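You operate a simulated robot arm through the tools that you are given. There is no shell and no other tool.

You are at the controls of a simulated two-armed robot. One attempt, no reset.

TASK
Put one of the wide bobbins from the grey workbench on the blue plate. Then put the coiled hank from the pale workbench on the grey workbench. Then take the tall cream cone and put it on the shelf under the red-brown table. Then put the white tube on the shelf under the white counter. Do these in the order given. Set down upright: wide bobbin, tall cream cone.

It is judged by the outcome, as a careful person would: the job done as asked, and still so three seconds after it is handed in. It fails if anything else is knocked over, pushed out of place, dropped, spilled or broken.

THE ROBOT
Two 7-joint arms with two-finger grippers on one trunk, on a base that drives. Base frame: it is fixed to the floor where the robot stands at the start and does not move with it; the origin is under the middle of the robot, x ahead of it, y to its left, z up. Lengths are in m, angles in degrees, forces in N, time in s.
The left shoulder is at the start at [0.086, 0.216, 1.244], the right one opposite. With the tool pointing down near the work surface each hand reaches from about 0.32 to 0.86 m from the robot's upright axis, wherever it stands, measured 20 degrees to its own side. Places, roughly: blue plate (11x9x1 cm) [3.2, 2, 0.8]; coiled hank (9x9x8 cm) [4, 3.5, 0.8]; grey workbench [3.2, 1.4, 0.8]; shelf under the red-brown table [-2.8, 6.8, 0.2]; shelf under the white counter [-4.9, 7.6, 0.2]; tall cream cone [-2.5, 6.75, 0.75]; white tube (19x5x5 cm) [-6.3, 5.9, 0.8]; wide bobbin [3.25, 1.5, 0.75]. Payload 3.43 kg a hand.
The tool frame of a hand sits at the grasp point between the pads (the TCP): z along the fingers, y along the line on which they close. The tips reach 0.02 m beyond it. The gripper opens to 0.124 m. The gripper's body begins 0.093 m behind the TCP.
Orientation is told as [roll, pitch, yaw] about the base's x, y, z axes, in that order, counted from this pose: with the fingers straight down and closing along the base's y, the tool's x points along the base's -x, its y along +y and its z along -z.

THE INTERFACE
- The arms move only by the tool servo_tool. It takes "left_deltas", "right_deltas" or both (then of equal length, played together; a hand with none holds still); each is a list that holds one entry, the list of rows, each a list of 7 numbers: the shift along the tool's x, y, z in units of 20 mm (1.0 is 20 mm), then the turn, a rotation vector about the tool's x, y, z in units of 8 degrees (1.0 is 8 degrees), then the gripper command, from -1 (fully open) to 1 (shut), values between in proportion. In form: [[[tx, ty, tz, ax, ay, az, gripper], ...]]. A call has 1 to 20 rows; each row shifts and turns the commanded pose from where the row before left it, along the tool's axes as they then stand. A call with a number of a shift or a turn outside -1 to 1 is refused whole. Rows are played at 5 a second. More than 0.05 m and 8.6 degrees between two rows, or a gripper value outside its range, and nothing of the call is played. Where a pose cannot be reached the arm comes as near as it can. A force on the tool above 40 N (or 10 N above the force at the start of the call, whichever is more), or a blocked arm, ends the call early, and 0.2 s more pass. The fingers move at their own pace (about 0.072 m/s each) and stop on an object; they squeeze with about 20 N. The grip force told is the motor's: it shows also when the fingers shut on nothing. Time passes only in rows, and 0.2 s behind the last, so rows that do not move let the fingers close. The reply holds the time, the measured pose of the TCP, the force on the tool along the base axes, the opening and the grip force, in the units named above and with some noise, with the torque about the TCP (base axes, N m) and any sound that the robot's microphone picked up.
- Cameras (640 x 400 px; columns grow to the right, rows downward): "scene" is now at [0.2139, -0.0017, 1.4193]; the picture's right is [-0.04, -1.00, 0.00], its down [-0.58, 0.03, -0.82] and it looks along [0.81, -0.04, -0.58] (base axes); focal length 248 px, centre (320, 200). "left" rides on the left gripper at [0.082, -0.014, -0.14] in its tool frame; the picture's right is [0.17, 0.99, 0.00], its down [-0.83, 0.14, -0.54] and it looks along [-0.53, 0.09, 0.84] (tool axes); focal length 243 px, centre (320, 200). "right" rides on the right gripper at [0.082, 0.014, -0.14] in its tool frame; the picture's right is [-0.17, 0.99, 0.00], its down [-0.83, -0.14, -0.54] and it looks along [-0.53, -0.09, 0.84] (tool axes); focal length 243 px, centre (320, 200). There is no depth. A picture from a camera that has moved, and an enlarged one, comes with that camera's place and axes in the base frame and with its lens. The place of the scene camera against the robot may be out by one fixed shift of up to 0.018 m in any direction.
- capture(camera): a new picture of that camera. The clock stands still meanwhile.
- slide_trunk(by): slides the trunk up (or, below 0, down) by that many m; the arms and the scene camera ride with it, the base frame stays. It gives what a move gives, with no picture.
- roll_base(legs): drives the robot by 1 to 6 legs, each [ahead, left, turn to the left] in m, m and degrees, along the robot's own axes; the way and the turn of a leg run together, so that a leg with both is an arc; at most 1.5 m and 180 degrees a leg. The arms and the cameras ride along, it lands a little off, and it stops where it bumps. It gives what a move gives.
- head_to(pan, tilt): turns the head with the scene camera to pan (to the left, within 80 degrees either way) and tilt (down, from -29 to 69), counted from straight ahead of the robot. It gives what a move gives.
- zoom(camera, box): a new picture of the part [left, top, right, bottom] of that camera's present view, enlarged. The clock stands still meanwhile.
- job_done(): hands the job in; it is judged then, once.

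Nothing tells you exact positions but the pictures and the camera data. Unless the task says otherwise, let go and move clear before handing in.

The tools are called after "Request:" by a JSON object that holds its "name" and its "arguments". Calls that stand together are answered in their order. servo_tool: Moves the arms, as the interface text tells. Its arguments: {"type":"object","properties":{"left_deltas":{"type":"array","items":{"type":"array","items":{"type":"array","items":{"type":"number"}}}},"right_deltas":{"type":"array","items":{"type":"array","items":{"type":"array","items":{"type":"number"}}}}},"required":[]} The other tools are called the same way: slide_trunk (by) slides the trunk up or down; roll_base (legs) drives the base; head_to (pan, tilt) turns the head that bears the scene camera; capture (camera) takes a picture; zoom (camera, box) takes an enlarged picture of a part of a camera's view; job_done () hands the job in.

At the start:

```text
time: 0.0
left_ee_pos: [0.5315, 0.2584, 1.1134]
left_tool_rot: [0.0, 0.0, 0.0]
left_force: [-0.3, 0.7, 0.1]
left_moment: [-0.04, -0.02, -0.01]
left_finger_gap: 0.1241
left_grasp_force: 0.1
right_ee_pos: [0.548, -0.2203, 1.1385]
right_tool_rot: [0.0, -0.1, 0.0]
right_force: [-0.7, 0.3, -0.6]
right_moment: [0.01, 0.0, -0.02]
right_finger_gap: 0.1243
right_grasp_force: 0.0
trunk travel left (down, up): [-0.4, 0.191]
robot x, y, heading: [0.0013, 0.0002, 0.0]
head pan, tilt: [-2.5, 35.3]
```

scene: 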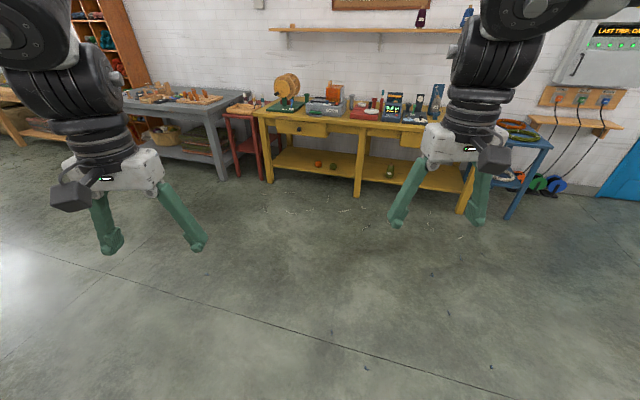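
right: 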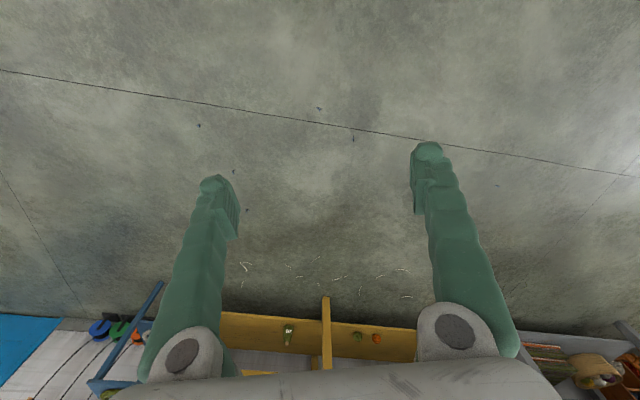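
left: 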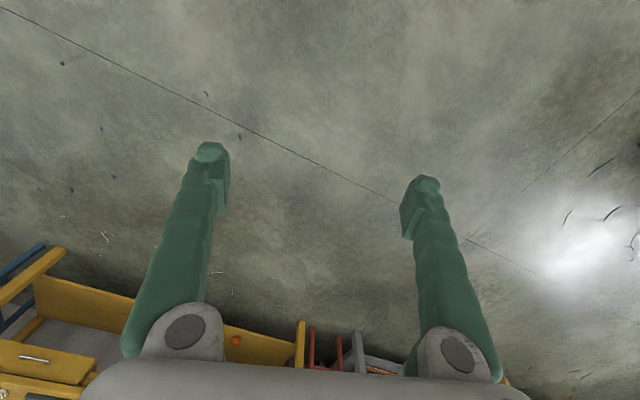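

I see a workshop: a yellow bench straight ahead, a grey workbench ahead-left, and shelves further left. I'll look around with the head first before driving.

Request:
{"name": "head_to", "arguments": {"pan": 30, "tilt": 15}}

Request:
{"name": "capture", "arguments": {"camera": "scene"}}

Request:
{"name": "head_to", "arguments": {"pan": 75, "tilt": 15}}

Request:
{"name": "capture", "arguments": {"camera": "scene"}}

```text
time: 1.0
left_ee_pos: [0.5318, 0.2591, 1.1139]
left_tool_rot: [0.0, 0.1, -0.1]
left_force: [0.4, 0.3, -0.2]
left_moment: [-0.01, 0.0, -0.01]
left_finger_gap: 0.1239
left_grasp_force: 0.0
right_ee_pos: [0.5492, -0.2211, 1.1376]
right_tool_rot: [0.1, 0.0, -0.1]
right_force: [0.0, -0.8, -0.1]
right_moment: [0.01, 0.0, 0.01]
right_finger_gap: 0.124
right_grasp_force: 0.1
trunk travel left (down, up): [-0.4, 0.191]
robot x, y, heading: [0.0013, 0.0015, -0.2]
head pan, tilt: [30.0, 15.0]
```

```text
taken
camera scene: at [0.2071, 0.0488, 1.4517], right [0.5, -0.87, 0.0], down [-0.22, -0.13, -0.97], along [0.84, 0.48, -0.26], focal length 248 px, centre (320, 200)
```

scene: 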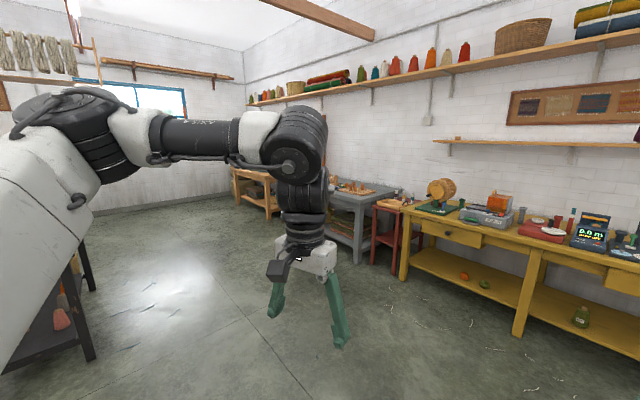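

```text
time: 2.1
left_ee_pos: [0.5331, 0.2587, 1.1129]
left_tool_rot: [0.0, 0.0, -0.1]
left_force: [0.6, -0.5, -0.3]
left_moment: [0.0, -0.02, -0.01]
left_finger_gap: 0.124
left_grasp_force: 0.1
right_ee_pos: [0.5486, -0.2187, 1.1377]
right_tool_rot: [0.1, 0.0, 0.0]
right_force: [-0.7, -0.3, -0.5]
right_moment: [-0.01, 0.02, 0.0]
right_finger_gap: 0.124
right_grasp_force: 0.0
trunk travel left (down, up): [-0.4, 0.191]
robot x, y, heading: [0.0002, -0.0012, 0.0]
head pan, tilt: [75.0, 15.0]
```

```text
taken
camera scene: at [0.1504, 0.0924, 1.4518], right [0.97, -0.26, 0.0], down [-0.07, -0.25, -0.97], along [0.25, 0.93, -0.26], focal length 248 px, centre (320, 200)
```

scene: 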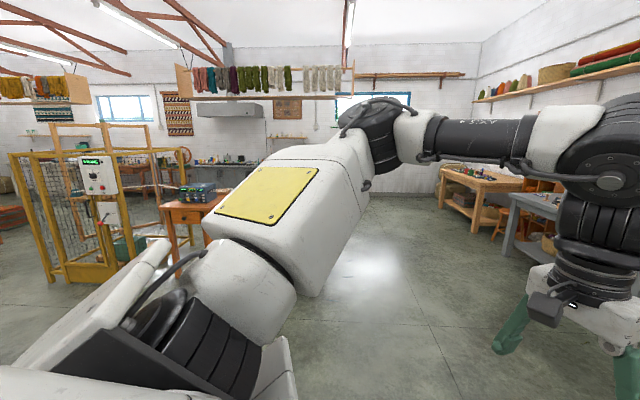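

The wall benches are rotated by about 16° relative to my base frame, with the grey bench's near-right leg at about (2.6, 1.0). I'll drive to a standoff spot about 0.9 m from the grey bench, facing it, and look.

Request:
{"name": "roll_base", "arguments": {"legs": [[0, 0, 44.5], [1.4, 0, 0], [1.3, 0, 0], [0, 0, -61]]}}

Request:
{"name": "head_to", "arguments": {"pan": 0, "tilt": 30}}

Request:
{"name": "capture", "arguments": {"camera": "scene"}}

```text
time: 24.9
left_ee_pos: [2.6328, 1.8466, 1.1133]
left_tool_rot: [0.0, -0.1, -20.2]
left_force: [0.5, -1.4, -0.3]
left_moment: [0.0, 0.04, 0.01]
left_finger_gap: 0.1237
left_grasp_force: 0.1
right_ee_pos: [2.4831, 1.3907, 1.139]
right_tool_rot: [0.0, -0.1, -20.2]
right_force: [0.0, -0.6, 0.9]
right_moment: [0.01, -0.02, 0.02]
right_finger_gap: 0.124
right_grasp_force: 0.0
trunk travel left (down, up): [-0.4, 0.191]
robot x, y, heading: [2.0432, 1.7854, -20.1]
head pan, tilt: [75.0, 15.0]
```

```text
time: 26.4
left_ee_pos: [2.6322, 1.8486, 1.1135]
left_tool_rot: [0.0, 0.0, -20.2]
left_force: [0.8, 0.3, -0.2]
left_moment: [0.02, -0.01, 0.0]
left_finger_gap: 0.1242
left_grasp_force: 0.0
right_ee_pos: [2.4821, 1.3914, 1.1377]
right_tool_rot: [0.0, 0.1, -20.1]
right_force: [0.2, -0.1, 0.5]
right_moment: [-0.01, -0.03, 0.02]
right_finger_gap: 0.1243
right_grasp_force: 0.0
trunk travel left (down, up): [-0.4, 0.191]
robot x, y, heading: [2.0437, 1.786, -20.1]
head pan, tilt: [0.0, 30.0]
```

```text
taken
camera scene: at [2.2468, 1.7127, 1.4276], right [-0.34, -0.94, 0.0], down [-0.47, 0.17, -0.87], along [0.81, -0.3, -0.5], focal length 248 px, centre (320, 200)
```

scene: 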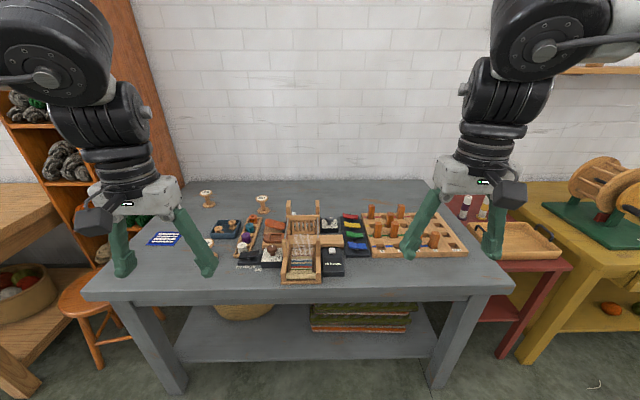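

The grey bench is right in front: I see a blue plate at the left, several bobbins near it and a loom with trays in the middle. Let me zoom in.

Request:
{"name": "zoom", "arguments": {"camera": "scene", "box": [120, 170, 300, 290]}}

Request:
{"name": "zoom", "arguments": {"camera": "scene", "box": [300, 170, 480, 290]}}

Request:
{"name": "capture", "arguments": {"camera": "left"}}

```text
3.33 times, centred on (210, 230) of scene
camera zoom: at [2.2468, 1.7127, 1.4276], right [-0.34, -0.94, 0.0], down [-0.47, 0.17, -0.87], along [0.81, -0.3, -0.5], focal length 827 px, centre (687, 100)
```

zoom: 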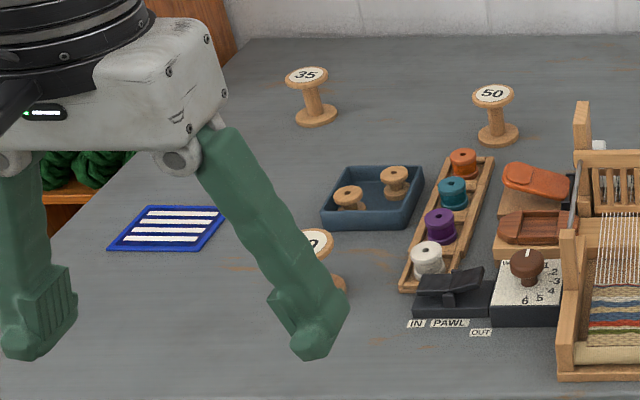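

```text
3.33 times, centred on (390, 230) of scene
camera zoom: at [2.2468, 1.7127, 1.4276], right [-0.34, -0.94, 0.0], down [-0.47, 0.17, -0.87], along [0.81, -0.3, -0.5], focal length 827 px, centre (87, 100)
```

zoom: 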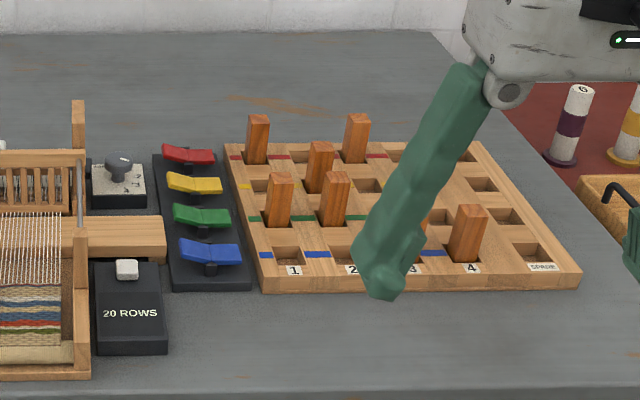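

```text
taken
camera left: at [2.5514, 1.8611, 1.2552], right [0.18, 0.98, 0.0], down [0.83, -0.16, 0.54], along [0.53, -0.1, -0.84], focal length 243 px, centre (320, 200)
```

left: 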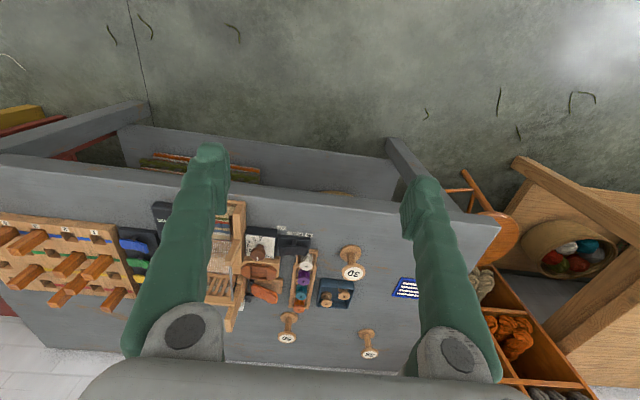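

Three tall bobbins labelled (30?), 35, 50 stand near the blue plate. I need to check which are "wide", so I'll move closer and to the left and look from there.

Request:
{"name": "roll_base", "arguments": {"legs": [[0, 0.4, 1.5], [0.3, 0, 0]]}}

Request:
{"name": "head_to", "arguments": {"pan": 0, "tilt": 45}}

Request:
{"name": "capture", "arguments": {"camera": "scene"}}

Request:
{"name": "capture", "arguments": {"camera": "left"}}

Request:
{"name": "capture", "arguments": {"camera": "right"}}

```text
time: 34.4
left_ee_pos: [3.0487, 2.1525, 1.1138]
left_tool_rot: [0.0, 0.1, -18.9]
left_force: [0.6, -0.2, -0.5]
left_moment: [-0.01, 0.0, 0.0]
left_finger_gap: 0.1241
left_grasp_force: 0.0
right_ee_pos: [2.9094, 1.6933, 1.1383]
right_tool_rot: [-0.1, -0.1, -18.9]
right_force: [0.7, -0.4, -0.1]
right_moment: [-0.01, 0.02, -0.02]
right_finger_gap: 0.124
right_grasp_force: 0.0
trunk travel left (down, up): [-0.4, 0.191]
robot x, y, heading: [2.4591, 2.0774, -18.9]
head pan, tilt: [0.0, 30.0]
```

```text
time: 35.1
left_ee_pos: [3.0493, 2.1517, 1.1131]
left_tool_rot: [0.0, 0.1, -18.9]
left_force: [0.1, -0.2, -0.2]
left_moment: [0.02, -0.01, 0.02]
left_finger_gap: 0.1239
left_grasp_force: 0.0
right_ee_pos: [2.9117, 1.6925, 1.1374]
right_tool_rot: [0.0, 0.0, -19.1]
right_force: [-0.2, -0.9, -0.2]
right_moment: [-0.02, 0.05, 0.01]
right_finger_gap: 0.1239
right_grasp_force: 0.1
trunk travel left (down, up): [-0.4, 0.191]
robot x, y, heading: [2.4622, 2.0761, -18.8]
head pan, tilt: [0.0, 45.0]
```

```text
taken
camera scene: at [2.6585, 2.012, 1.405], right [-0.32, -0.95, 0.0], down [-0.67, 0.23, -0.71], along [0.67, -0.23, -0.71], focal length 248 px, centre (320, 200)
```

scene: 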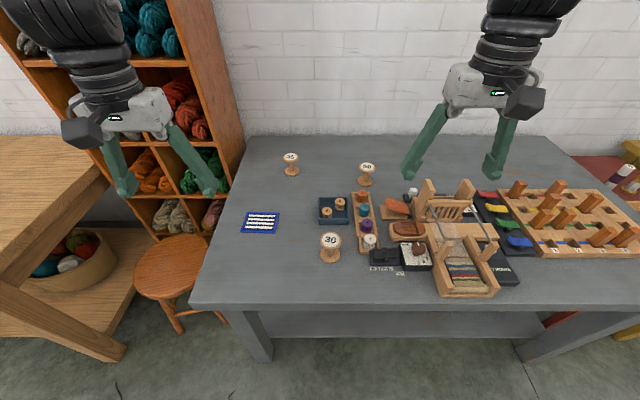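

```text
taken
camera left: at [2.9681, 2.1644, 1.2551], right [0.16, 0.99, 0.0], down [0.83, -0.14, 0.54], along [0.53, -0.09, -0.84], focal length 243 px, centre (320, 200)
```

left: 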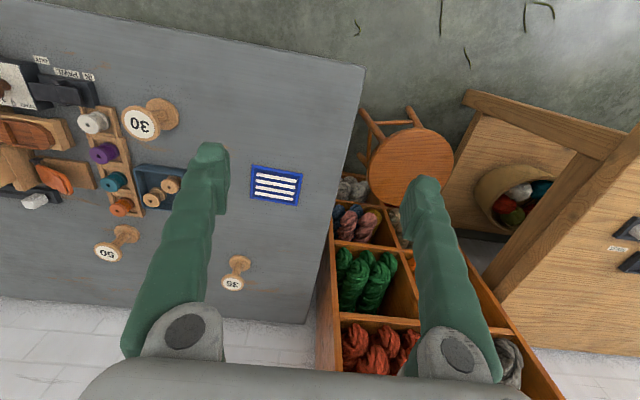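

```text
taken
camera right: at [2.8375, 1.7336, 1.278], right [0.48, 0.88, 0.0], down [0.74, -0.4, 0.54], along [0.47, -0.26, -0.84], focal length 243 px, centre (320, 200)
```

right: 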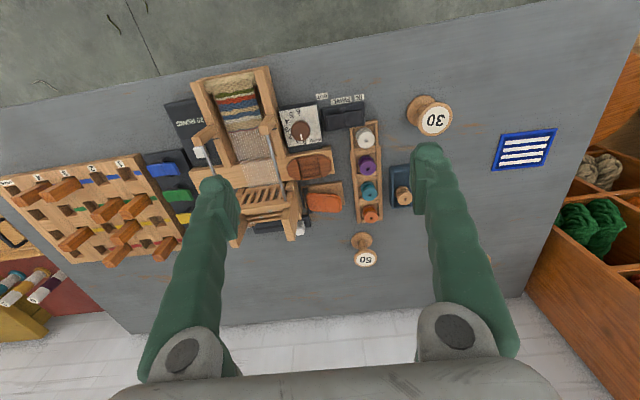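

Request:
{"name": "zoom", "arguments": {"camera": "scene", "box": [230, 140, 420, 280]}}

Request:
{"name": "zoom", "arguments": {"camera": "left", "box": [60, 80, 320, 300]}}

Request:
{"name": "zoom", "arguments": {"camera": "scene", "box": [370, 160, 530, 300]}}

```text
2.86 times, centred on (325, 210) of scene
camera zoom: at [2.6585, 2.012, 1.405], right [-0.32, -0.95, 0.0], down [-0.67, 0.23, -0.71], along [0.67, -0.23, -0.71], focal length 709 px, centre (306, 171)
```

zoom: 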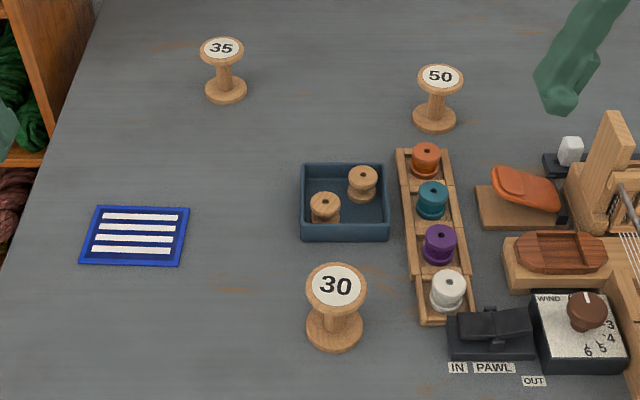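

```text
1.82 times, centred on (190, 190) of left
camera zoom: at [2.9681, 2.1644, 1.2551], right [0.16, 0.99, 0.0], down [0.83, -0.14, 0.54], along [0.53, -0.09, -0.84], focal length 441 px, centre (556, 218)
```

zoom: 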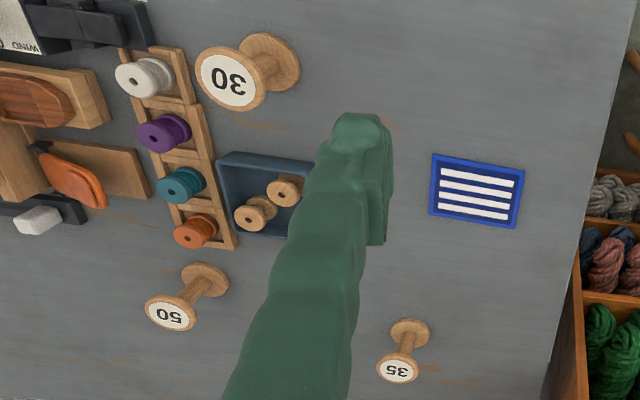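

```text
2.86 times, centred on (450, 230) of scene
camera zoom: at [2.6585, 2.012, 1.405], right [-0.32, -0.95, 0.0], down [-0.67, 0.23, -0.71], along [0.67, -0.23, -0.71], focal length 709 px, centre (-51, 114)
```

zoom: 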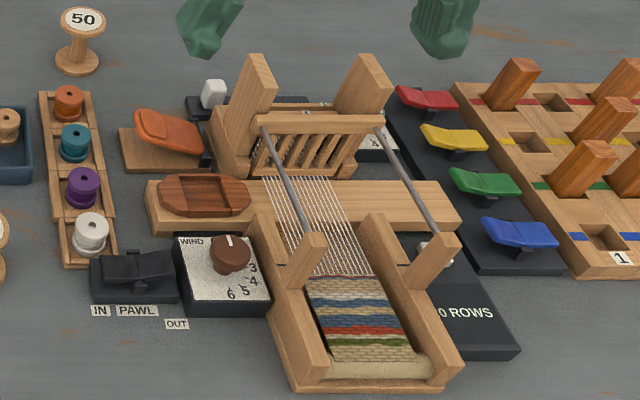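

The three tall bobbins (30, 35, 50) have equal ~6 cm flanges, so they're the "wide" ones versus the small spools. I'll take the nearest one (30), directly ahead at about 0.65 m, with the left hand; first I move the right arm aside to make room.

Request:
{"name": "servo_tool", "arguments": {"right_deltas": [[[0, -1, -0.2, 0, 0, 0, -1], [0, -1, -0.2, 0, 0, 0, -1], [0, -1, -0.2, 0, 0, 0, -1], [0, -1, -0.2, 0, 0, 0, -1], [0, -1, -0.2, 0, 0, 0, -1], [0, -1, -0.2, 0, 0, 0, -1], [0, -1, -0.2, 0, 0, 0, -1], [0, -1, -0.2, 0, 0, 0, -1], [0, -1, -0.2, 0, 0, 0, -1], [0, -1, -0.2, 0, 0, 0, -1], [0, -1, -0.2, 0, 0, 0, -1], [0, -1, -0.2, 0, 0, 0, -1]]]}}

Request:
{"name": "servo_tool", "arguments": {"left_deltas": [[[-0.28, -0.96, 0, 0, 0, 0, -1], [-0.28, -0.96, 0, 0, 0, 0, -1], [-0.28, -0.96, 0, 0, 0, 0, -1], [-0.28, -0.96, 0, 0, 0, 0, -1], [-0.28, -0.96, 0, 0, 0, 0, -1], [-0.28, -0.96, 0, 0, 0, 0, -1], [-0.28, -0.96, 0, 0, 0, 0, -1], [-0.28, -0.96, 0, 0, 0, 0, -1], [-0.28, -0.96, 0, 0, 0, 0, -1], [-0.28, -0.96, 0, 0, 0, 0, -1], [-0.28, -0.96, 0, 0, 0, 0, -1], [-0.28, -0.96, 0, 0, 0, 0, -1], [-0.28, -0.96, 0.5, 0, 0, 0, -1], [-0.28, -0.96, 1, 0, 0, 0, -1], [-0.28, -0.96, 1, 0, 0, 0, -1]]]}}

Request:
{"name": "capture", "arguments": {"camera": "left"}}

Request:
{"name": "capture", "arguments": {"camera": "scene"}}

```text
time: 37.7
left_ee_pos: [3.0499, 2.1515, 1.1142]
left_tool_rot: [0.0, 0.0, -18.9]
left_force: [0.1, -0.5, -0.5]
left_moment: [-0.01, -0.03, -0.03]
left_finger_gap: 0.1237
left_grasp_force: 0.0
right_ee_pos: [2.8674, 1.4702, 1.1403]
right_tool_rot: [-0.1, 0.0, -19.0]
right_force: [0.2, 0.2, -0.3]
right_moment: [0.01, 0.0, -0.01]
right_finger_gap: 0.1238
right_grasp_force: 0.0
right hand out of reach, approached as far as the arm can: row 6, 7, 8, 9, 10, 11, 12
trunk travel left (down, up): [-0.4, 0.191]
robot x, y, heading: [2.4606, 2.0753, -18.9]
head pan, tilt: [0.0, 45.0]
```

```text
time: 40.9
left_ee_pos: [3.0478, 1.8511, 1.0838]
left_tool_rot: [-2.9, -0.4, -17.6]
left_force: [-0.6, -0.4, -1.0]
left_moment: [0.01, -0.02, -0.01]
left_finger_gap: 0.1241
left_grasp_force: 0.0
right_ee_pos: [2.8673, 1.4722, 1.1409]
right_tool_rot: [0.0, 0.0, -18.9]
right_force: [0.2, -0.3, 1.0]
right_moment: [0.0, 0.02, 0.0]
right_finger_gap: 0.1238
right_grasp_force: 0.0
trunk travel left (down, up): [-0.4, 0.191]
robot x, y, heading: [2.4627, 2.0802, -18.7]
head pan, tilt: [0.0, 45.0]
```

```text
taken
camera left: at [2.9661, 1.8684, 1.2251], right [0.14, 0.99, -0.05], down [0.84, -0.09, 0.54], along [0.53, -0.12, -0.84], focal length 243 px, centre (320, 200)
```

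left: 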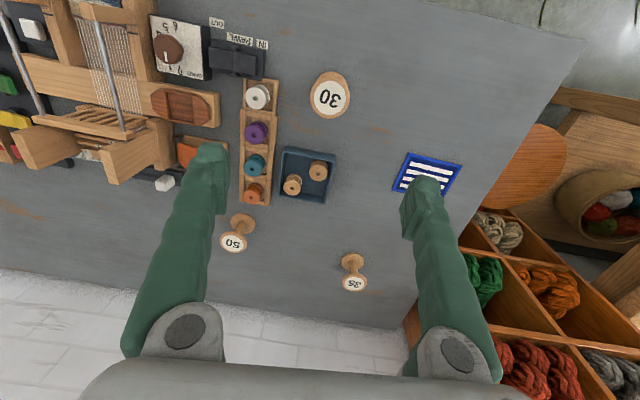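

```text
taken
camera scene: at [2.6585, 2.0124, 1.4049], right [-0.32, -0.95, 0.0], down [-0.67, 0.23, -0.71], along [0.67, -0.23, -0.71], focal length 248 px, centre (320, 200)
```

scene: 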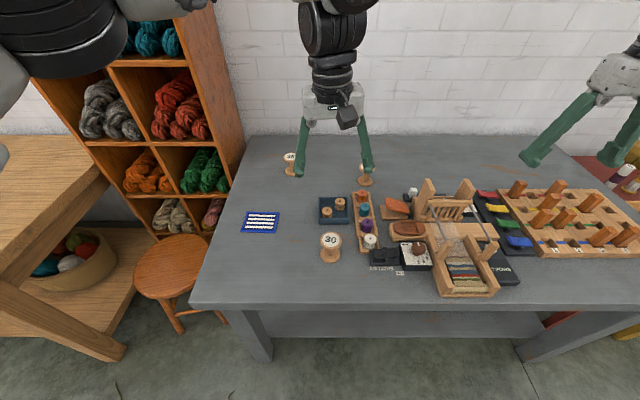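

The hand is nearly above bobbin 30 (its top at about (3.03, 1.852, 0.845)). I'll let the arm settle and check for any tilt before descending.

Request:
{"name": "servo_tool", "arguments": {"left_deltas": [[[0, 0, 0.5, 0, 0, 0, -0.8], [0, 0, 0, 0, 0, 0, -0.8], [0, 0, 0, 0, 0, 0, -0.8]]]}}

```text
time: 41.7
left_ee_pos: [3.0429, 1.8479, 1.0719]
left_tool_rot: [-2.5, -0.5, -18.0]
left_force: [-0.5, 0.0, -0.9]
left_moment: [0.03, 0.01, -0.01]
left_finger_gap: 0.1115
left_grasp_force: 0.0
right_ee_pos: [2.8668, 1.4707, 1.1405]
right_tool_rot: [0.0, -0.1, -18.8]
right_force: [0.1, -0.5, -0.5]
right_moment: [0.01, -0.01, 0.0]
right_finger_gap: 0.1239
right_grasp_force: 0.1
trunk travel left (down, up): [-0.4, 0.191]
robot x, y, heading: [2.4625, 2.0761, -19.1]
head pan, tilt: [0.0, 45.0]
```

Request:
{"name": "servo_tool", "arguments": {"left_deltas": [[[0, 0, 1, 0, 0, 0, -0.8], [0, 0, 1, 0, 0, 0, -0.8], [0, 0, 1, 0, 0, 0, -0.8], [0, 0, 1, 0, 0, 0, -0.8], [0, 0, 1, 0, 0, 0, -0.8], [0, 0, 0, 0, 0, 0, -0.8]]]}}

Request:
{"name": "capture", "arguments": {"camera": "left"}}

```text
time: 43.1
left_ee_pos: [3.0346, 1.8523, 0.9547]
left_tool_rot: [0.0, -0.2, -18.9]
left_force: [0.0, 0.1, 0.6]
left_moment: [-0.01, -0.03, -0.02]
left_finger_gap: 0.1116
left_grasp_force: 0.0
right_ee_pos: [2.8668, 1.4709, 1.1407]
right_tool_rot: [0.0, -0.2, -18.8]
right_force: [-0.3, 0.6, -0.3]
right_moment: [-0.02, 0.01, -0.01]
right_finger_gap: 0.1239
right_grasp_force: 0.2
trunk travel left (down, up): [-0.4, 0.191]
robot x, y, heading: [2.462, 2.078, -18.7]
head pan, tilt: [0.0, 45.0]
```

```text
taken
camera left: at [2.9517, 1.8645, 1.0966], right [0.16, 0.99, 0.0], down [0.83, -0.14, 0.54], along [0.53, -0.09, -0.84], focal length 243 px, centre (320, 200)
```

left: 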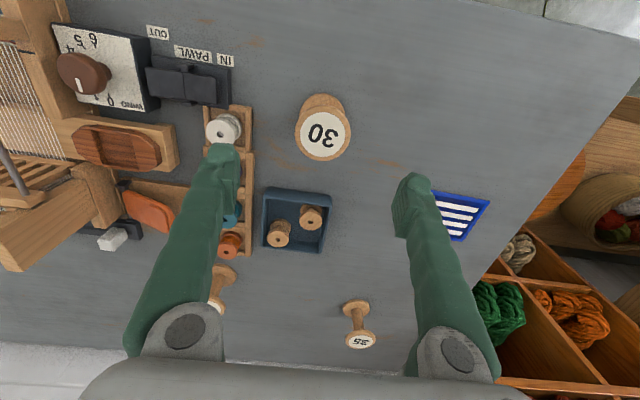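

The hand is now straight above the bobbin, with the rack well outside the finger span. I'll descend to the top flange and close.

Request:
{"name": "servo_tool", "arguments": {"left_deltas": [[[0.24, 0.08, 0.9, 0, 0, 0, -0.65], [0, 0, 1, 0, 0, 0, -0.65], [0, 0, 1, 0, 0, 0, -0.65], [0, 0, 1, 0, 0, 0, -0.65], [0, 0, 1, 0, 0, 0, -0.65], [0, 0, 0, 0, 0, 0, -0.65]]]}}

Request:
{"name": "capture", "arguments": {"camera": "left"}}

```text
time: 44.5
left_ee_pos: [3.0293, 1.8538, 0.8563]
left_tool_rot: [0.0, 0.0, -18.9]
left_force: [-0.2, 0.7, -0.8]
left_moment: [0.0, 0.04, 0.0]
left_finger_gap: 0.1023
left_grasp_force: 0.1
right_ee_pos: [2.8662, 1.4699, 1.1409]
right_tool_rot: [0.0, -0.1, -19.0]
right_force: [0.1, -0.3, 0.1]
right_moment: [0.02, -0.07, -0.04]
right_finger_gap: 0.124
right_grasp_force: 0.0
trunk travel left (down, up): [-0.4, 0.191]
robot x, y, heading: [2.4604, 2.0769, -18.8]
head pan, tilt: [0.0, 45.0]
```

```text
taken
camera left: at [2.9471, 1.8674, 0.9985], right [0.16, 0.99, 0.0], down [0.83, -0.14, 0.54], along [0.53, -0.09, -0.84], focal length 243 px, centre (320, 200)
```

left: 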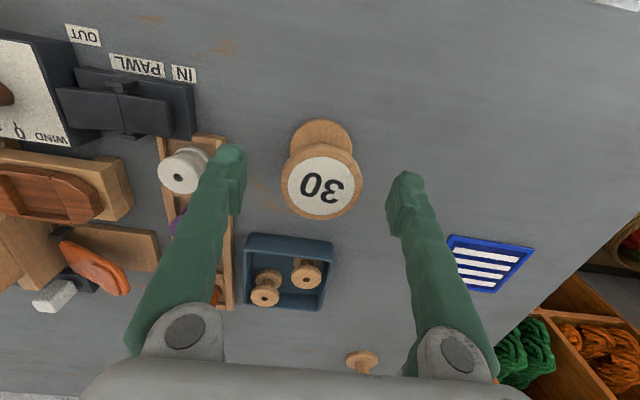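

Request:
{"name": "servo_tool", "arguments": {"left_deltas": [[[-0.1, 0, 0.8, 0, 0, 0, -0.65], [0, 0, 0.9, 0, 0, 0, -0.65], [0, 0, 0, 0, 0, 0, -0.65]]]}}

Request:
{"name": "capture", "arguments": {"camera": "left"}}

Request:
{"name": "zoom", "arguments": {"camera": "scene", "box": [240, 160, 420, 300]}}

```text
time: 45.3
left_ee_pos: [3.0302, 1.8536, 0.8226]
left_tool_rot: [0.0, 0.0, -18.9]
left_force: [-0.3, -0.7, 0.5]
left_moment: [-0.03, -0.02, 0.0]
left_finger_gap: 0.1021
left_grasp_force: 0.0
right_ee_pos: [2.8661, 1.4717, 1.1413]
right_tool_rot: [-0.1, 0.0, -19.0]
right_force: [-0.6, 0.3, -0.8]
right_moment: [-0.01, 0.0, -0.01]
right_finger_gap: 0.124
right_grasp_force: 0.0
trunk travel left (down, up): [-0.4, 0.191]
robot x, y, heading: [2.4603, 2.0806, -18.7]
head pan, tilt: [0.0, 45.0]
```

```text
taken
camera left: at [2.9499, 1.8669, 0.9639], right [0.16, 0.99, 0.0], down [0.83, -0.14, 0.54], along [0.53, -0.09, -0.84], focal length 243 px, centre (320, 200)
```

left: 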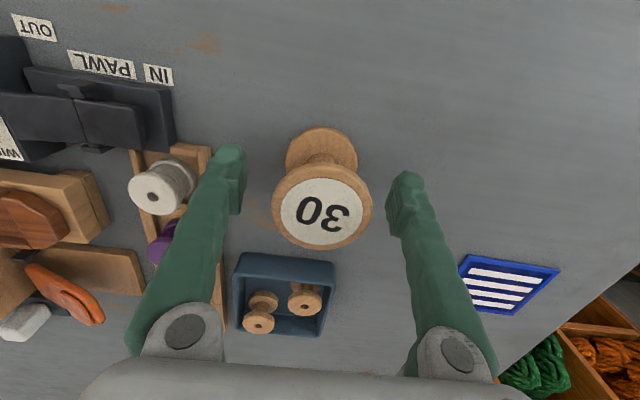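

```text
2.86 times, centred on (330, 230) of scene
camera zoom: at [2.6579, 2.0122, 1.405], right [-0.32, -0.95, 0.0], down [-0.67, 0.23, -0.71], along [0.67, -0.23, -0.71], focal length 709 px, centre (291, 114)
```

zoom: 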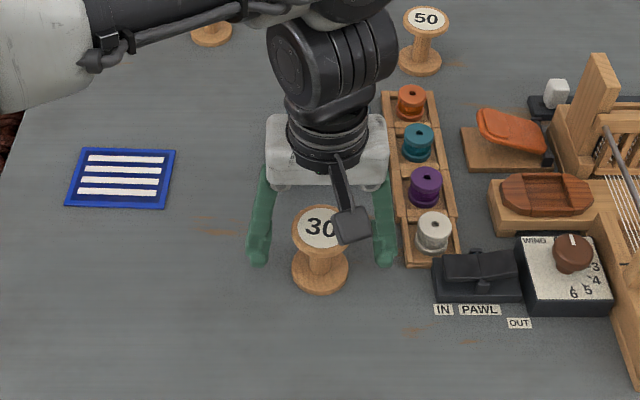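

Request:
{"name": "servo_tool", "arguments": {"left_deltas": [[[0, 0, 0.3, 0, 0, 0, -0.3], [0, 0, 0, 0, 0, 0, 0], [0, 0, 0, 0, 0, 0, 1], [0, 0, 0, 0, 0, 0, 1], [0, 0, 0, 0, 0, 0, 1]]]}}

Request:
{"name": "capture", "arguments": {"camera": "left"}}

```text
time: 46.5
left_ee_pos: [3.0314, 1.8551, 0.8163]
left_tool_rot: [0.0, 0.0, -18.9]
left_force: [0.8, -0.3, 0.1]
left_moment: [0.02, -0.02, -0.02]
left_finger_gap: 0.0288
left_grasp_force: 20.4
right_ee_pos: [2.8675, 1.4713, 1.1409]
right_tool_rot: [0.1, -0.1, -18.8]
right_force: [0.1, 0.7, 0.2]
right_moment: [0.0, 0.01, -0.02]
right_finger_gap: 0.1239
right_grasp_force: 0.1
trunk travel left (down, up): [-0.4, 0.191]
robot x, y, heading: [2.4606, 2.0779, -18.8]
head pan, tilt: [0.0, 45.0]
```

```text
taken
camera left: at [2.9504, 1.8672, 0.9576], right [0.16, 0.99, 0.0], down [0.83, -0.14, 0.54], along [0.53, -0.09, -0.84], focal length 243 px, centre (320, 200)
```

left: 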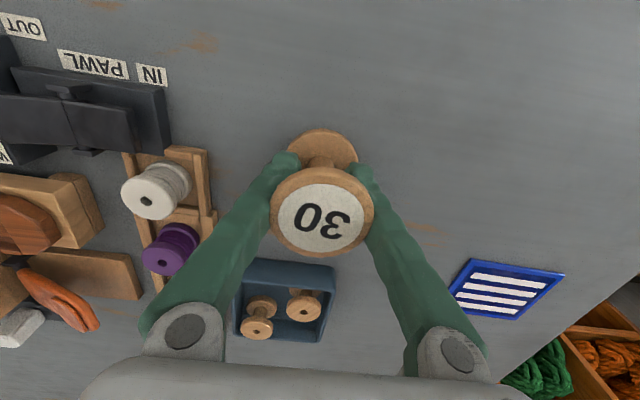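

The fingers closed on the spindle under the top flange (gap 2.9 cm), a caged grip. I'll lift straight up and check it's held.

Request:
{"name": "servo_tool", "arguments": {"left_deltas": [[[0, 0, -0.5, 0, 0, 0, 1], [0, 0, -1, 0, 0, 0, 1], [0, 0, -1, 0, 0, 0, 1], [0, 0, -1, 0, 0, 0, 1], [0, 0, -1, 0, 0, 0, 1], [0, 0, 0, 0, 0, 0, 1]]]}}

Request:
{"name": "capture", "arguments": {"camera": "left"}}

Request:
{"name": "capture", "arguments": {"camera": "scene"}}

```text
time: 47.9
left_ee_pos: [3.0337, 1.8558, 0.9048]
left_tool_rot: [-0.1, 0.0, -18.9]
left_force: [-1.1, -1.1, -0.6]
left_moment: [-0.03, 0.01, 0.03]
left_finger_gap: 0.0305
left_grasp_force: 20.4
right_ee_pos: [2.8665, 1.4712, 1.1398]
right_tool_rot: [0.1, -0.1, -18.9]
right_force: [0.7, -0.3, -0.2]
right_moment: [0.03, 0.01, 0.03]
right_finger_gap: 0.1238
right_grasp_force: 0.0
trunk travel left (down, up): [-0.4, 0.191]
robot x, y, heading: [2.4589, 2.0788, -18.8]
head pan, tilt: [0.0, 45.0]
```

```text
taken
camera left: at [2.9529, 1.8686, 1.0469], right [0.16, 0.99, 0.0], down [0.83, -0.14, 0.54], along [0.53, -0.09, -0.84], focal length 243 px, centre (320, 200)
```

left: 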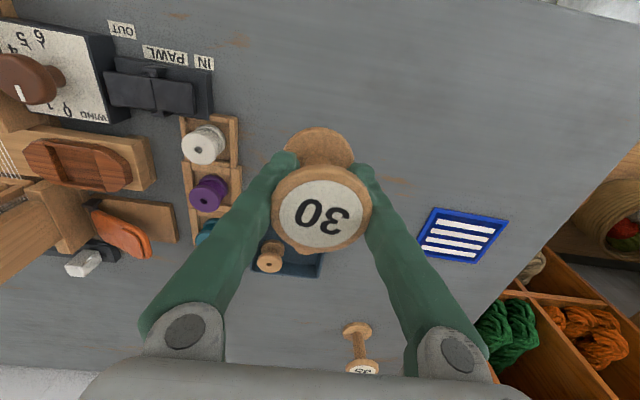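

```text
taken
camera scene: at [2.6584, 2.0121, 1.4049], right [-0.32, -0.95, 0.0], down [-0.67, 0.23, -0.71], along [0.67, -0.23, -0.71], focal length 248 px, centre (320, 200)
```

scene: 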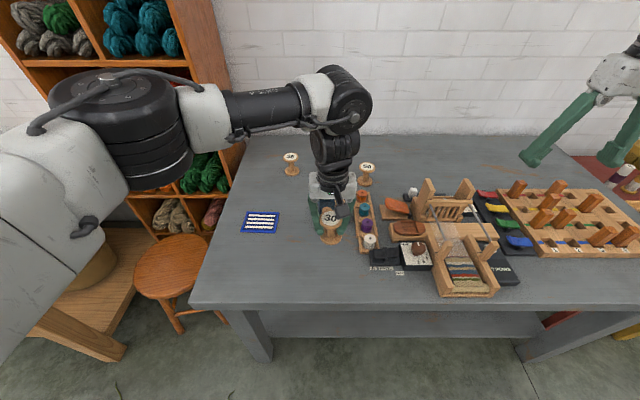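

Held upright. The plate centre is at about (3.213, 2.029, 0.78); I'll carry the bobbin over it.

Request:
{"name": "servo_tool", "arguments": {"left_deltas": [[[-0.465, 0.917, 0, 0, 0, 0, 1], [-0.465, 0.917, 0, 0, 0, 0, 1], [-0.465, 0.917, 0, 0, 0, 0, 1], [-0.465, 0.917, 0, 0, 0, 0, 1], [-0.465, 0.917, 0, 0, 0, 0, 1], [-0.465, 0.917, 0, 0, 0, 0, 1], [-0.465, 0.917, 0, 0, 0, 0, 1], [-0.465, 0.917, 0, 0, 0, 0, 1], [-0.465, 0.917, 0, 0, 0, 0, 1], [-0.465, 0.917, 0, 0, 0, 0, 1], [-0.465, 0.917, 0, 0, 0, 0, 1], [-0.465, 0.917, 0, 0, 0, 0, 1], [0, 0, 0, 0, 0, 0, 1], [0, 0, 0, 0, 0, 0, 1]]]}}

Request:
{"name": "capture", "arguments": {"camera": "left"}}

Request:
{"name": "zoom", "arguments": {"camera": "scene", "box": [180, 140, 380, 280]}}

```text
time: 50.9
left_ee_pos: [3.2109, 2.0274, 0.9063]
left_tool_rot: [-0.1, 0.0, -18.8]
left_force: [-0.3, 0.7, 0.1]
left_moment: [0.0, -0.01, -0.03]
left_finger_gap: 0.0305
left_grasp_force: 19.9
right_ee_pos: [2.8665, 1.4703, 1.1408]
right_tool_rot: [0.0, -0.1, -19.0]
right_force: [-0.2, 1.1, 0.1]
right_moment: [0.0, -0.01, 0.01]
right_finger_gap: 0.124
right_grasp_force: 0.1
trunk travel left (down, up): [-0.4, 0.191]
robot x, y, heading: [2.4627, 2.0822, -19.1]
head pan, tilt: [0.0, 45.0]
```

```text
taken
camera left: at [3.1289, 2.04, 1.0476], right [0.16, 0.99, 0.0], down [0.83, -0.14, 0.54], along [0.53, -0.09, -0.84], focal length 243 px, centre (320, 200)
```

left: 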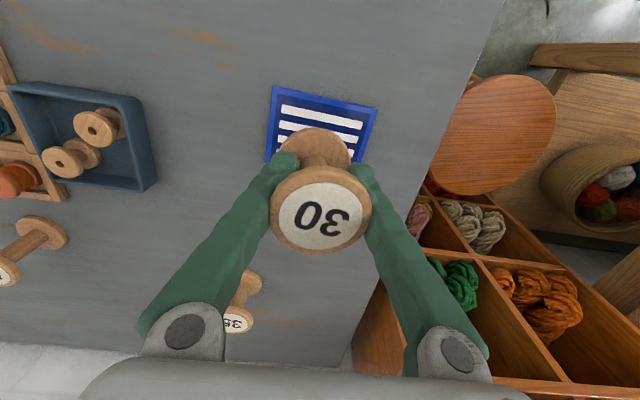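

```text
2.86 times, centred on (280, 210) of scene
camera zoom: at [2.6582, 2.0121, 1.4049], right [-0.32, -0.95, 0.0], down [-0.67, 0.23, -0.71], along [0.67, -0.23, -0.71], focal length 709 px, centre (434, 171)
```

zoom: 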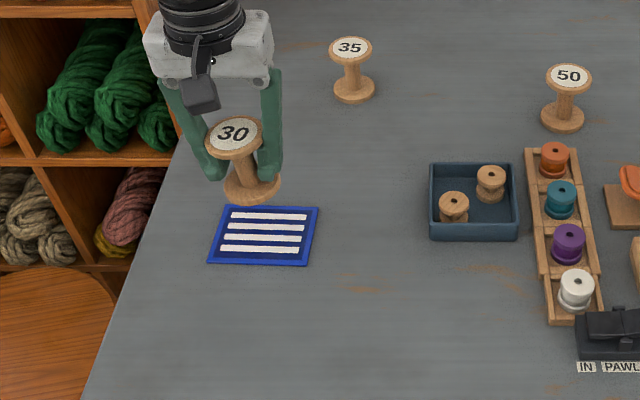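

The plate's centre refines to about (3.217, 2.026); I'm within 5 mm. Descending in small steps to feel contact.

Request:
{"name": "servo_tool", "arguments": {"left_deltas": [[[-0.2, 0, 0.8, 0, 0, 0, 1], [0, 0, 0.9, 0, 0, 0, 1], [0, 0, 0.9, 0, 0, 0, 1], [0, 0, 0.7, 0, 0, 0, 1], [0, 0, 0.2, 0, 0, 0, 1], [0, 0, 0, 0, 0, 0, 1]]]}}

Request:
{"name": "capture", "arguments": {"camera": "left"}}

Request:
{"name": "zoom", "arguments": {"camera": "scene", "box": [200, 160, 340, 260]}}

```text
time: 52.3
left_ee_pos: [3.2136, 2.0266, 0.8367]
left_tool_rot: [0.1, 0.1, -18.9]
left_force: [0.0, -0.2, -0.4]
left_moment: [0.02, -0.02, 0.01]
left_finger_gap: 0.0301
left_grasp_force: 20.2
right_ee_pos: [2.8664, 1.4714, 1.1414]
right_tool_rot: [0.0, -0.1, -18.9]
right_force: [-0.2, 0.0, -0.8]
right_moment: [-0.02, -0.03, 0.03]
right_finger_gap: 0.1239
right_grasp_force: 0.0
trunk travel left (down, up): [-0.4, 0.191]
robot x, y, heading: [2.4615, 2.08, -19.0]
head pan, tilt: [0.0, 45.0]
```

```text
taken
camera left: at [3.1325, 2.0393, 0.9781], right [0.16, 0.99, 0.0], down [0.83, -0.14, 0.54], along [0.53, -0.09, -0.84], focal length 243 px, centre (320, 200)
```

left: 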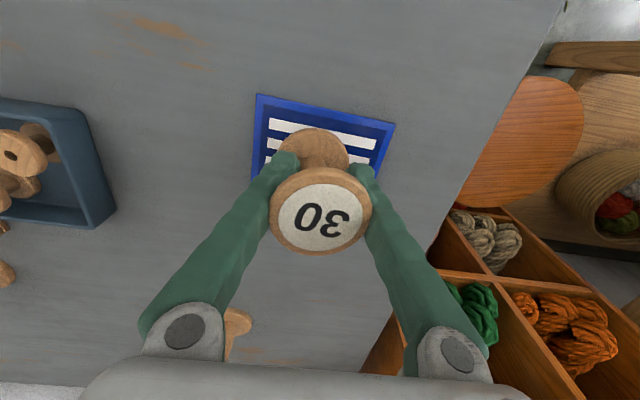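

```text
4.00 times, centred on (270, 210) of scene
camera zoom: at [2.6581, 2.0122, 1.405], right [-0.32, -0.95, 0.0], down [-0.67, 0.23, -0.71], along [0.67, -0.23, -0.71], focal length 992 px, centre (520, 160)
```

zoom: 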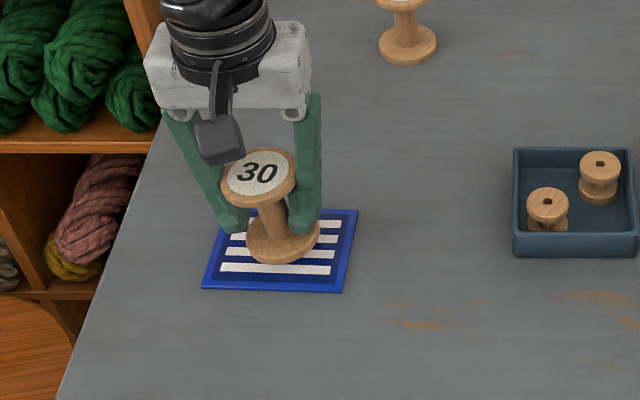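

Request:
{"name": "servo_tool", "arguments": {"left_deltas": [[[0, 0, 0.15, 0, 0, 0, 1], [0, 0, 0.15, 0, 0, 0, 1], [0, 0, 0.1, 0, 0, 0, 1], [0, 0, 0, 0, 0, 0, 1]]]}}

```text
time: 53.3
left_ee_pos: [3.2145, 2.0258, 0.8278]
left_tool_rot: [0.0, 0.1, -18.9]
left_force: [-0.8, -0.2, -0.1]
left_moment: [0.01, -0.03, 0.01]
left_finger_gap: 0.0301
left_grasp_force: 19.8
right_ee_pos: [2.8667, 1.4712, 1.1406]
right_tool_rot: [0.1, -0.1, -18.8]
right_force: [0.7, -0.1, 0.3]
right_moment: [-0.05, -0.01, 0.02]
right_finger_gap: 0.1241
right_grasp_force: 0.1
trunk travel left (down, up): [-0.4, 0.191]
robot x, y, heading: [2.4614, 2.0766, -19.2]
head pan, tilt: [0.0, 45.0]
```

Request:
{"name": "servo_tool", "arguments": {"left_deltas": [[[0, 0, 0.1, 0, 0, 0, 1], [0, 0, 0.1, 0, 0, 0, 1], [0, 0, 0, 0, 0, 0, 1]]]}}

Request:
{"name": "zoom", "arguments": {"camera": "scene", "box": [200, 160, 340, 260]}}

```text
time: 54.1
left_ee_pos: [3.2143, 2.0253, 0.8242]
left_tool_rot: [0.0, -0.1, -18.8]
left_force: [-0.2, -0.4, -0.3]
left_moment: [0.02, -0.03, 0.02]
left_finger_gap: 0.0301
left_grasp_force: 20.0
right_ee_pos: [2.8662, 1.4716, 1.14]
right_tool_rot: [0.0, -0.1, -18.8]
right_force: [-0.3, -1.0, 0.5]
right_moment: [-0.03, -0.02, 0.02]
right_finger_gap: 0.1238
right_grasp_force: 0.0
trunk travel left (down, up): [-0.4, 0.191]
robot x, y, heading: [2.4622, 2.0782, -18.9]
head pan, tilt: [0.0, 45.0]
```

```text
4.00 times, centred on (270, 210) of scene
camera zoom: at [2.6581, 2.0122, 1.405], right [-0.32, -0.95, 0.0], down [-0.67, 0.23, -0.71], along [0.67, -0.23, -0.71], focal length 992 px, centre (520, 160)
```

zoom: 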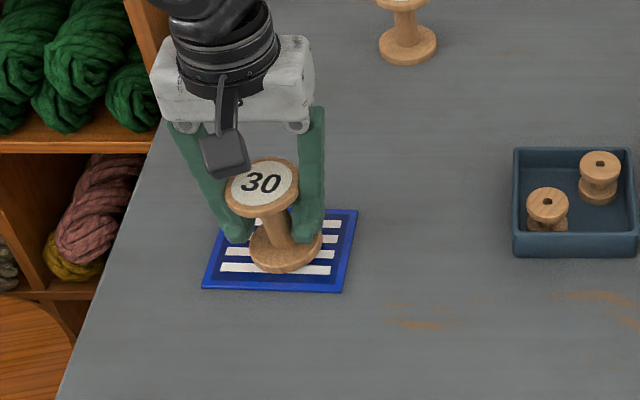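

Request:
{"name": "servo_tool", "arguments": {"left_deltas": [[[0, 0, 0.1, 0, 0, 0, 1], [0, 0, 0.1, 0, 0, 0, 1], [0, 0, 0, 0, 0, 0, 1]]]}}

```text
time: 54.9
left_ee_pos: [3.2142, 2.0245, 0.8219]
left_tool_rot: [0.0, -0.2, -18.9]
left_force: [0.0, 0.3, 12.2]
left_moment: [0.26, -0.06, -0.02]
left_finger_gap: 0.0295
left_grasp_force: 20.5
right_ee_pos: [2.8657, 1.4698, 1.1407]
right_tool_rot: [0.1, -0.1, -18.9]
right_force: [-0.1, -1.1, 0.3]
right_moment: [0.01, 0.04, -0.02]
right_finger_gap: 0.124
right_grasp_force: 0.1
trunk travel left (down, up): [-0.4, 0.191]
robot x, y, heading: [2.4609, 2.0756, -19.1]
head pan, tilt: [0.0, 45.0]
```

Contact felt (12 N up). I'll ease off slightly and open the fingers.

Request:
{"name": "servo_tool", "arguments": {"left_deltas": [[[0, 0, -0.08, 0, 0, 0, 1], [0, 0, 0, 0, 0, 0, 0.4], [0, 0, 0, 0, 0, 0, 0.2], [0, 0, 0, 0, 0, 0, -0.2], [0, 0, 0, 0, 0, 0, -0.6], [0, 0, 0, 0, 0, 0, -0.8], [0, 0, 0, 0, 0, 0, -0.8]]]}}

Request:
{"name": "capture", "arguments": {"camera": "left"}}

Request:
{"name": "zoom", "arguments": {"camera": "scene", "box": [200, 160, 340, 260]}}

```text
time: 56.5
left_ee_pos: [3.2154, 2.0254, 0.8226]
left_tool_rot: [0.0, 0.0, -18.9]
left_force: [-0.2, 0.3, 0.7]
left_moment: [0.0, -0.02, -0.01]
left_finger_gap: 0.1118
left_grasp_force: 0.1
right_ee_pos: [2.8675, 1.4714, 1.1408]
right_tool_rot: [0.0, -0.2, -19.0]
right_force: [0.2, 0.7, 0.1]
right_moment: [0.01, -0.01, 0.0]
right_finger_gap: 0.1242
right_grasp_force: 0.0
trunk travel left (down, up): [-0.4, 0.191]
robot x, y, heading: [2.4641, 2.0839, -18.8]
head pan, tilt: [0.0, 45.0]
```

```text
taken
camera left: at [3.1332, 2.0379, 0.9633], right [0.16, 0.99, 0.0], down [0.83, -0.14, 0.54], along [0.53, -0.09, -0.84], focal length 243 px, centre (320, 200)
```

left: 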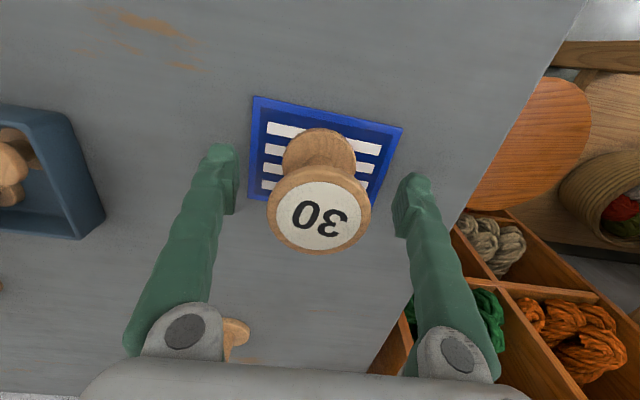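

```text
4.00 times, centred on (270, 210) of scene
camera zoom: at [2.6581, 2.0122, 1.405], right [-0.32, -0.95, 0.0], down [-0.67, 0.23, -0.71], along [0.67, -0.23, -0.71], focal length 992 px, centre (520, 160)
```

zoom: 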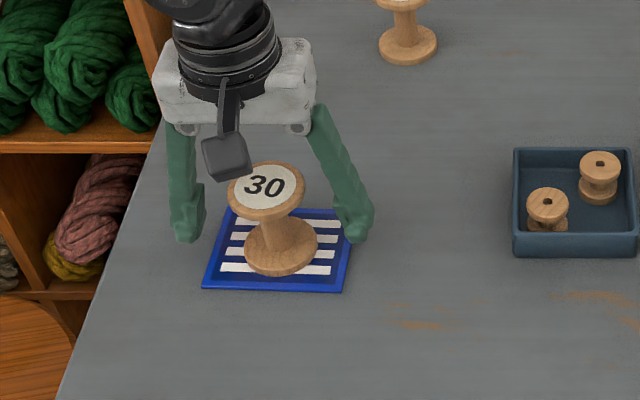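

The bobbin stands upright, centred on the blue plate. Now I lift the hand clear and look toward the pale workbench.

Request:
{"name": "servo_tool", "arguments": {"left_deltas": [[[0, 0, -0.5, 0, 0, 0, -0.8], [0, 0, -1, 0, 0, 0, -0.8], [0, 0, -1, 0, 0, 0, -0.8], [0, 0, -1, 0, 0, 0, -0.8], [0, 0, -1, 0, 0, 0, -0.8], [0, 0, -1, 0, 0, 0, -1], [0, 0, -1, 0, 0, 0, -1], [0, 0, -1, 0, 0, 0, -1], [0, 0, -1, 0, 0, 0, -1], [0, 0, -1, 0, 0, 0, -1], [0, 0, -1, 0, 0, 0, -1], [0, 0, -1, 0, 0, 0, -1], [0, 0, -1, 0, 0, 0, -1], [0, 0, -1, 0, 0, 0, -1], [0, 0, -1, 0, 0, 0, -1]]]}}

Request:
{"name": "head_to", "arguments": {"pan": 50, "tilt": 25}}

Request:
{"name": "capture", "arguments": {"camera": "scene"}}

Request:
{"name": "capture", "arguments": {"camera": "left"}}

```text
time: 59.7
left_ee_pos: [3.2136, 2.0238, 1.1118]
left_tool_rot: [0.0, 0.0, -18.9]
left_force: [0.8, -0.4, -0.7]
left_moment: [-0.01, -0.02, 0.03]
left_finger_gap: 0.1239
left_grasp_force: 0.1
right_ee_pos: [2.8658, 1.4706, 1.1414]
right_tool_rot: [0.0, 0.0, -18.9]
right_force: [0.2, 0.3, 0.4]
right_moment: [-0.01, -0.02, -0.02]
right_finger_gap: 0.1238
right_grasp_force: 0.1
trunk travel left (down, up): [-0.4, 0.191]
robot x, y, heading: [2.4581, 2.08, -18.8]
head pan, tilt: [0.0, 45.0]
```

```text
time: 60.9
left_ee_pos: [3.2151, 2.0249, 1.1114]
left_tool_rot: [-0.1, 0.0, -18.8]
left_force: [0.1, -0.1, -0.1]
left_moment: [0.02, 0.0, 0.03]
left_finger_gap: 0.1242
left_grasp_force: 0.0
right_ee_pos: [2.8672, 1.471, 1.1405]
right_tool_rot: [0.1, -0.1, -18.9]
right_force: [-0.1, -0.1, 0.0]
right_moment: [0.01, -0.02, -0.01]
right_finger_gap: 0.124
right_grasp_force: 0.1
trunk travel left (down, up): [-0.4, 0.191]
robot x, y, heading: [2.4613, 2.0768, -18.8]
head pan, tilt: [50.0, 25.0]
```

```text
taken
camera scene: at [2.66, 2.086, 1.4355], right [0.52, -0.86, 0.0], down [-0.36, -0.22, -0.91], along [0.78, 0.47, -0.42], focal length 248 px, centre (320, 200)
```

scene: 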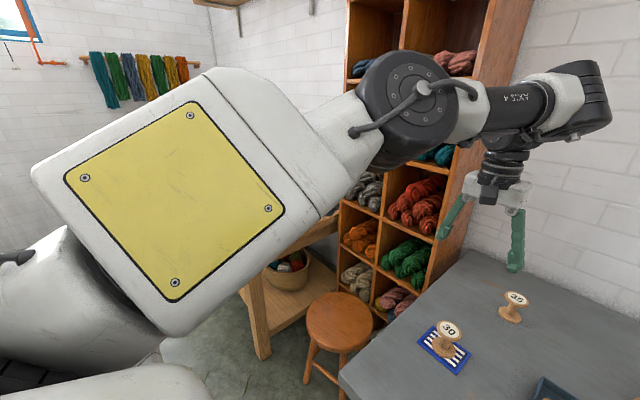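

```text
taken
camera left: at [3.1331, 2.0374, 1.253], right [0.16, 0.99, 0.0], down [0.83, -0.14, 0.54], along [0.53, -0.09, -0.84], focal length 243 px, centre (320, 200)
```

left: 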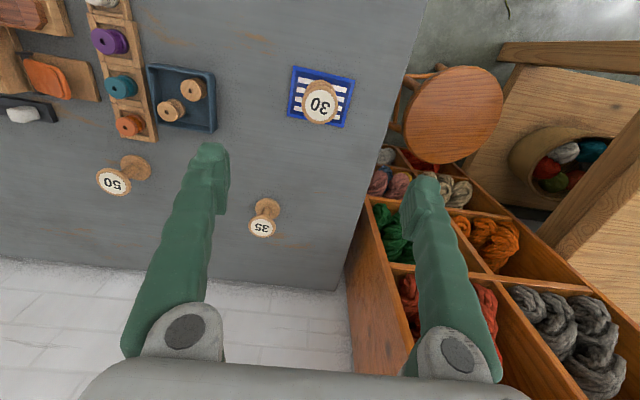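

Request:
{"name": "roll_base", "arguments": {"legs": [[-0.5, 0, 0]]}}

Request:
{"name": "servo_tool", "arguments": {"left_deltas": [[[1, 0, 0, 0, 0, 0, -1], [1, 0, 0, 0, 0, 0, -1], [1, 0, 0, 0, 0, 0, -1], [1, 0, 0, 0, 0, 0, -1], [1, 0, 0, 0, 0, 0, -1], [1, 0, 0, 0, 0, 0, -1], [1, 0, 0, 0, 0, 0, -1], [1, 0, 0, 0, 0, 0, -1], [1, 0, 0, 0, 0, 0, -1], [1, 0, 0, 0, 0, 0, -1]]]}}

Request:
{"name": "head_to", "arguments": {"pan": 70, "tilt": 20}}

Request:
{"name": "capture", "arguments": {"camera": "scene"}}

```text
time: 64.5
left_ee_pos: [2.739, 2.1902, 1.1111]
left_tool_rot: [0.0, 0.1, -18.5]
left_force: [1.2, -0.5, 0.1]
left_moment: [-0.01, 0.01, -0.04]
left_finger_gap: 0.1239
left_grasp_force: 0.2
right_ee_pos: [2.3953, 1.634, 1.1414]
right_tool_rot: [0.1, 0.1, -18.5]
right_force: [-0.6, 0.6, -0.6]
right_moment: [0.02, 0.02, 0.0]
right_finger_gap: 0.124
right_grasp_force: 0.1
trunk travel left (down, up): [-0.4, 0.191]
robot x, y, heading: [1.9819, 2.2412, -18.3]
head pan, tilt: [50.0, 25.0]
```

```text
time: 66.7
left_ee_pos: [2.547, 2.2542, 1.1105]
left_tool_rot: [0.1, -0.1, -18.5]
left_force: [-0.8, 0.6, 0.6]
left_moment: [-0.04, 0.0, -0.01]
left_finger_gap: 0.1239
left_grasp_force: 0.0
right_ee_pos: [2.3934, 1.6357, 1.1415]
right_tool_rot: [0.0, -0.1, -18.6]
right_force: [-0.1, -0.3, -1.2]
right_moment: [0.01, 0.0, -0.01]
right_finger_gap: 0.1241
right_grasp_force: 0.0
trunk travel left (down, up): [-0.4, 0.191]
robot x, y, heading: [1.9847, 2.2429, -18.3]
head pan, tilt: [50.0, 25.0]
```

```text
time: 67.5
left_ee_pos: [2.5484, 2.2548, 1.1104]
left_tool_rot: [0.1, 0.0, -18.5]
left_force: [-0.2, -0.3, -0.1]
left_moment: [0.01, 0.01, -0.02]
left_finger_gap: 0.1239
left_grasp_force: 0.1
right_ee_pos: [2.3946, 1.6355, 1.141]
right_tool_rot: [0.0, -0.1, -18.5]
right_force: [0.5, -0.3, 0.2]
right_moment: [0.0, 0.01, 0.01]
right_finger_gap: 0.1241
right_grasp_force: 0.0
trunk travel left (down, up): [-0.4, 0.191]
robot x, y, heading: [1.9843, 2.2377, -18.6]
head pan, tilt: [70.0, 20.0]
```

```text
taken
camera scene: at [2.1632, 2.2731, 1.4436], right [0.78, -0.62, 0.0], down [-0.21, -0.27, -0.94], along [0.59, 0.73, -0.34], focal length 248 px, centre (320, 200)
```

scene: 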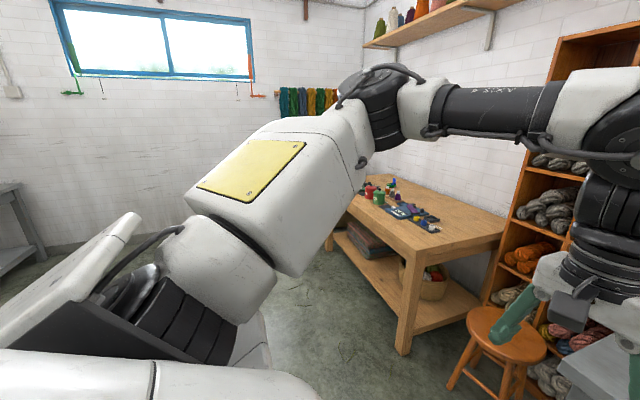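

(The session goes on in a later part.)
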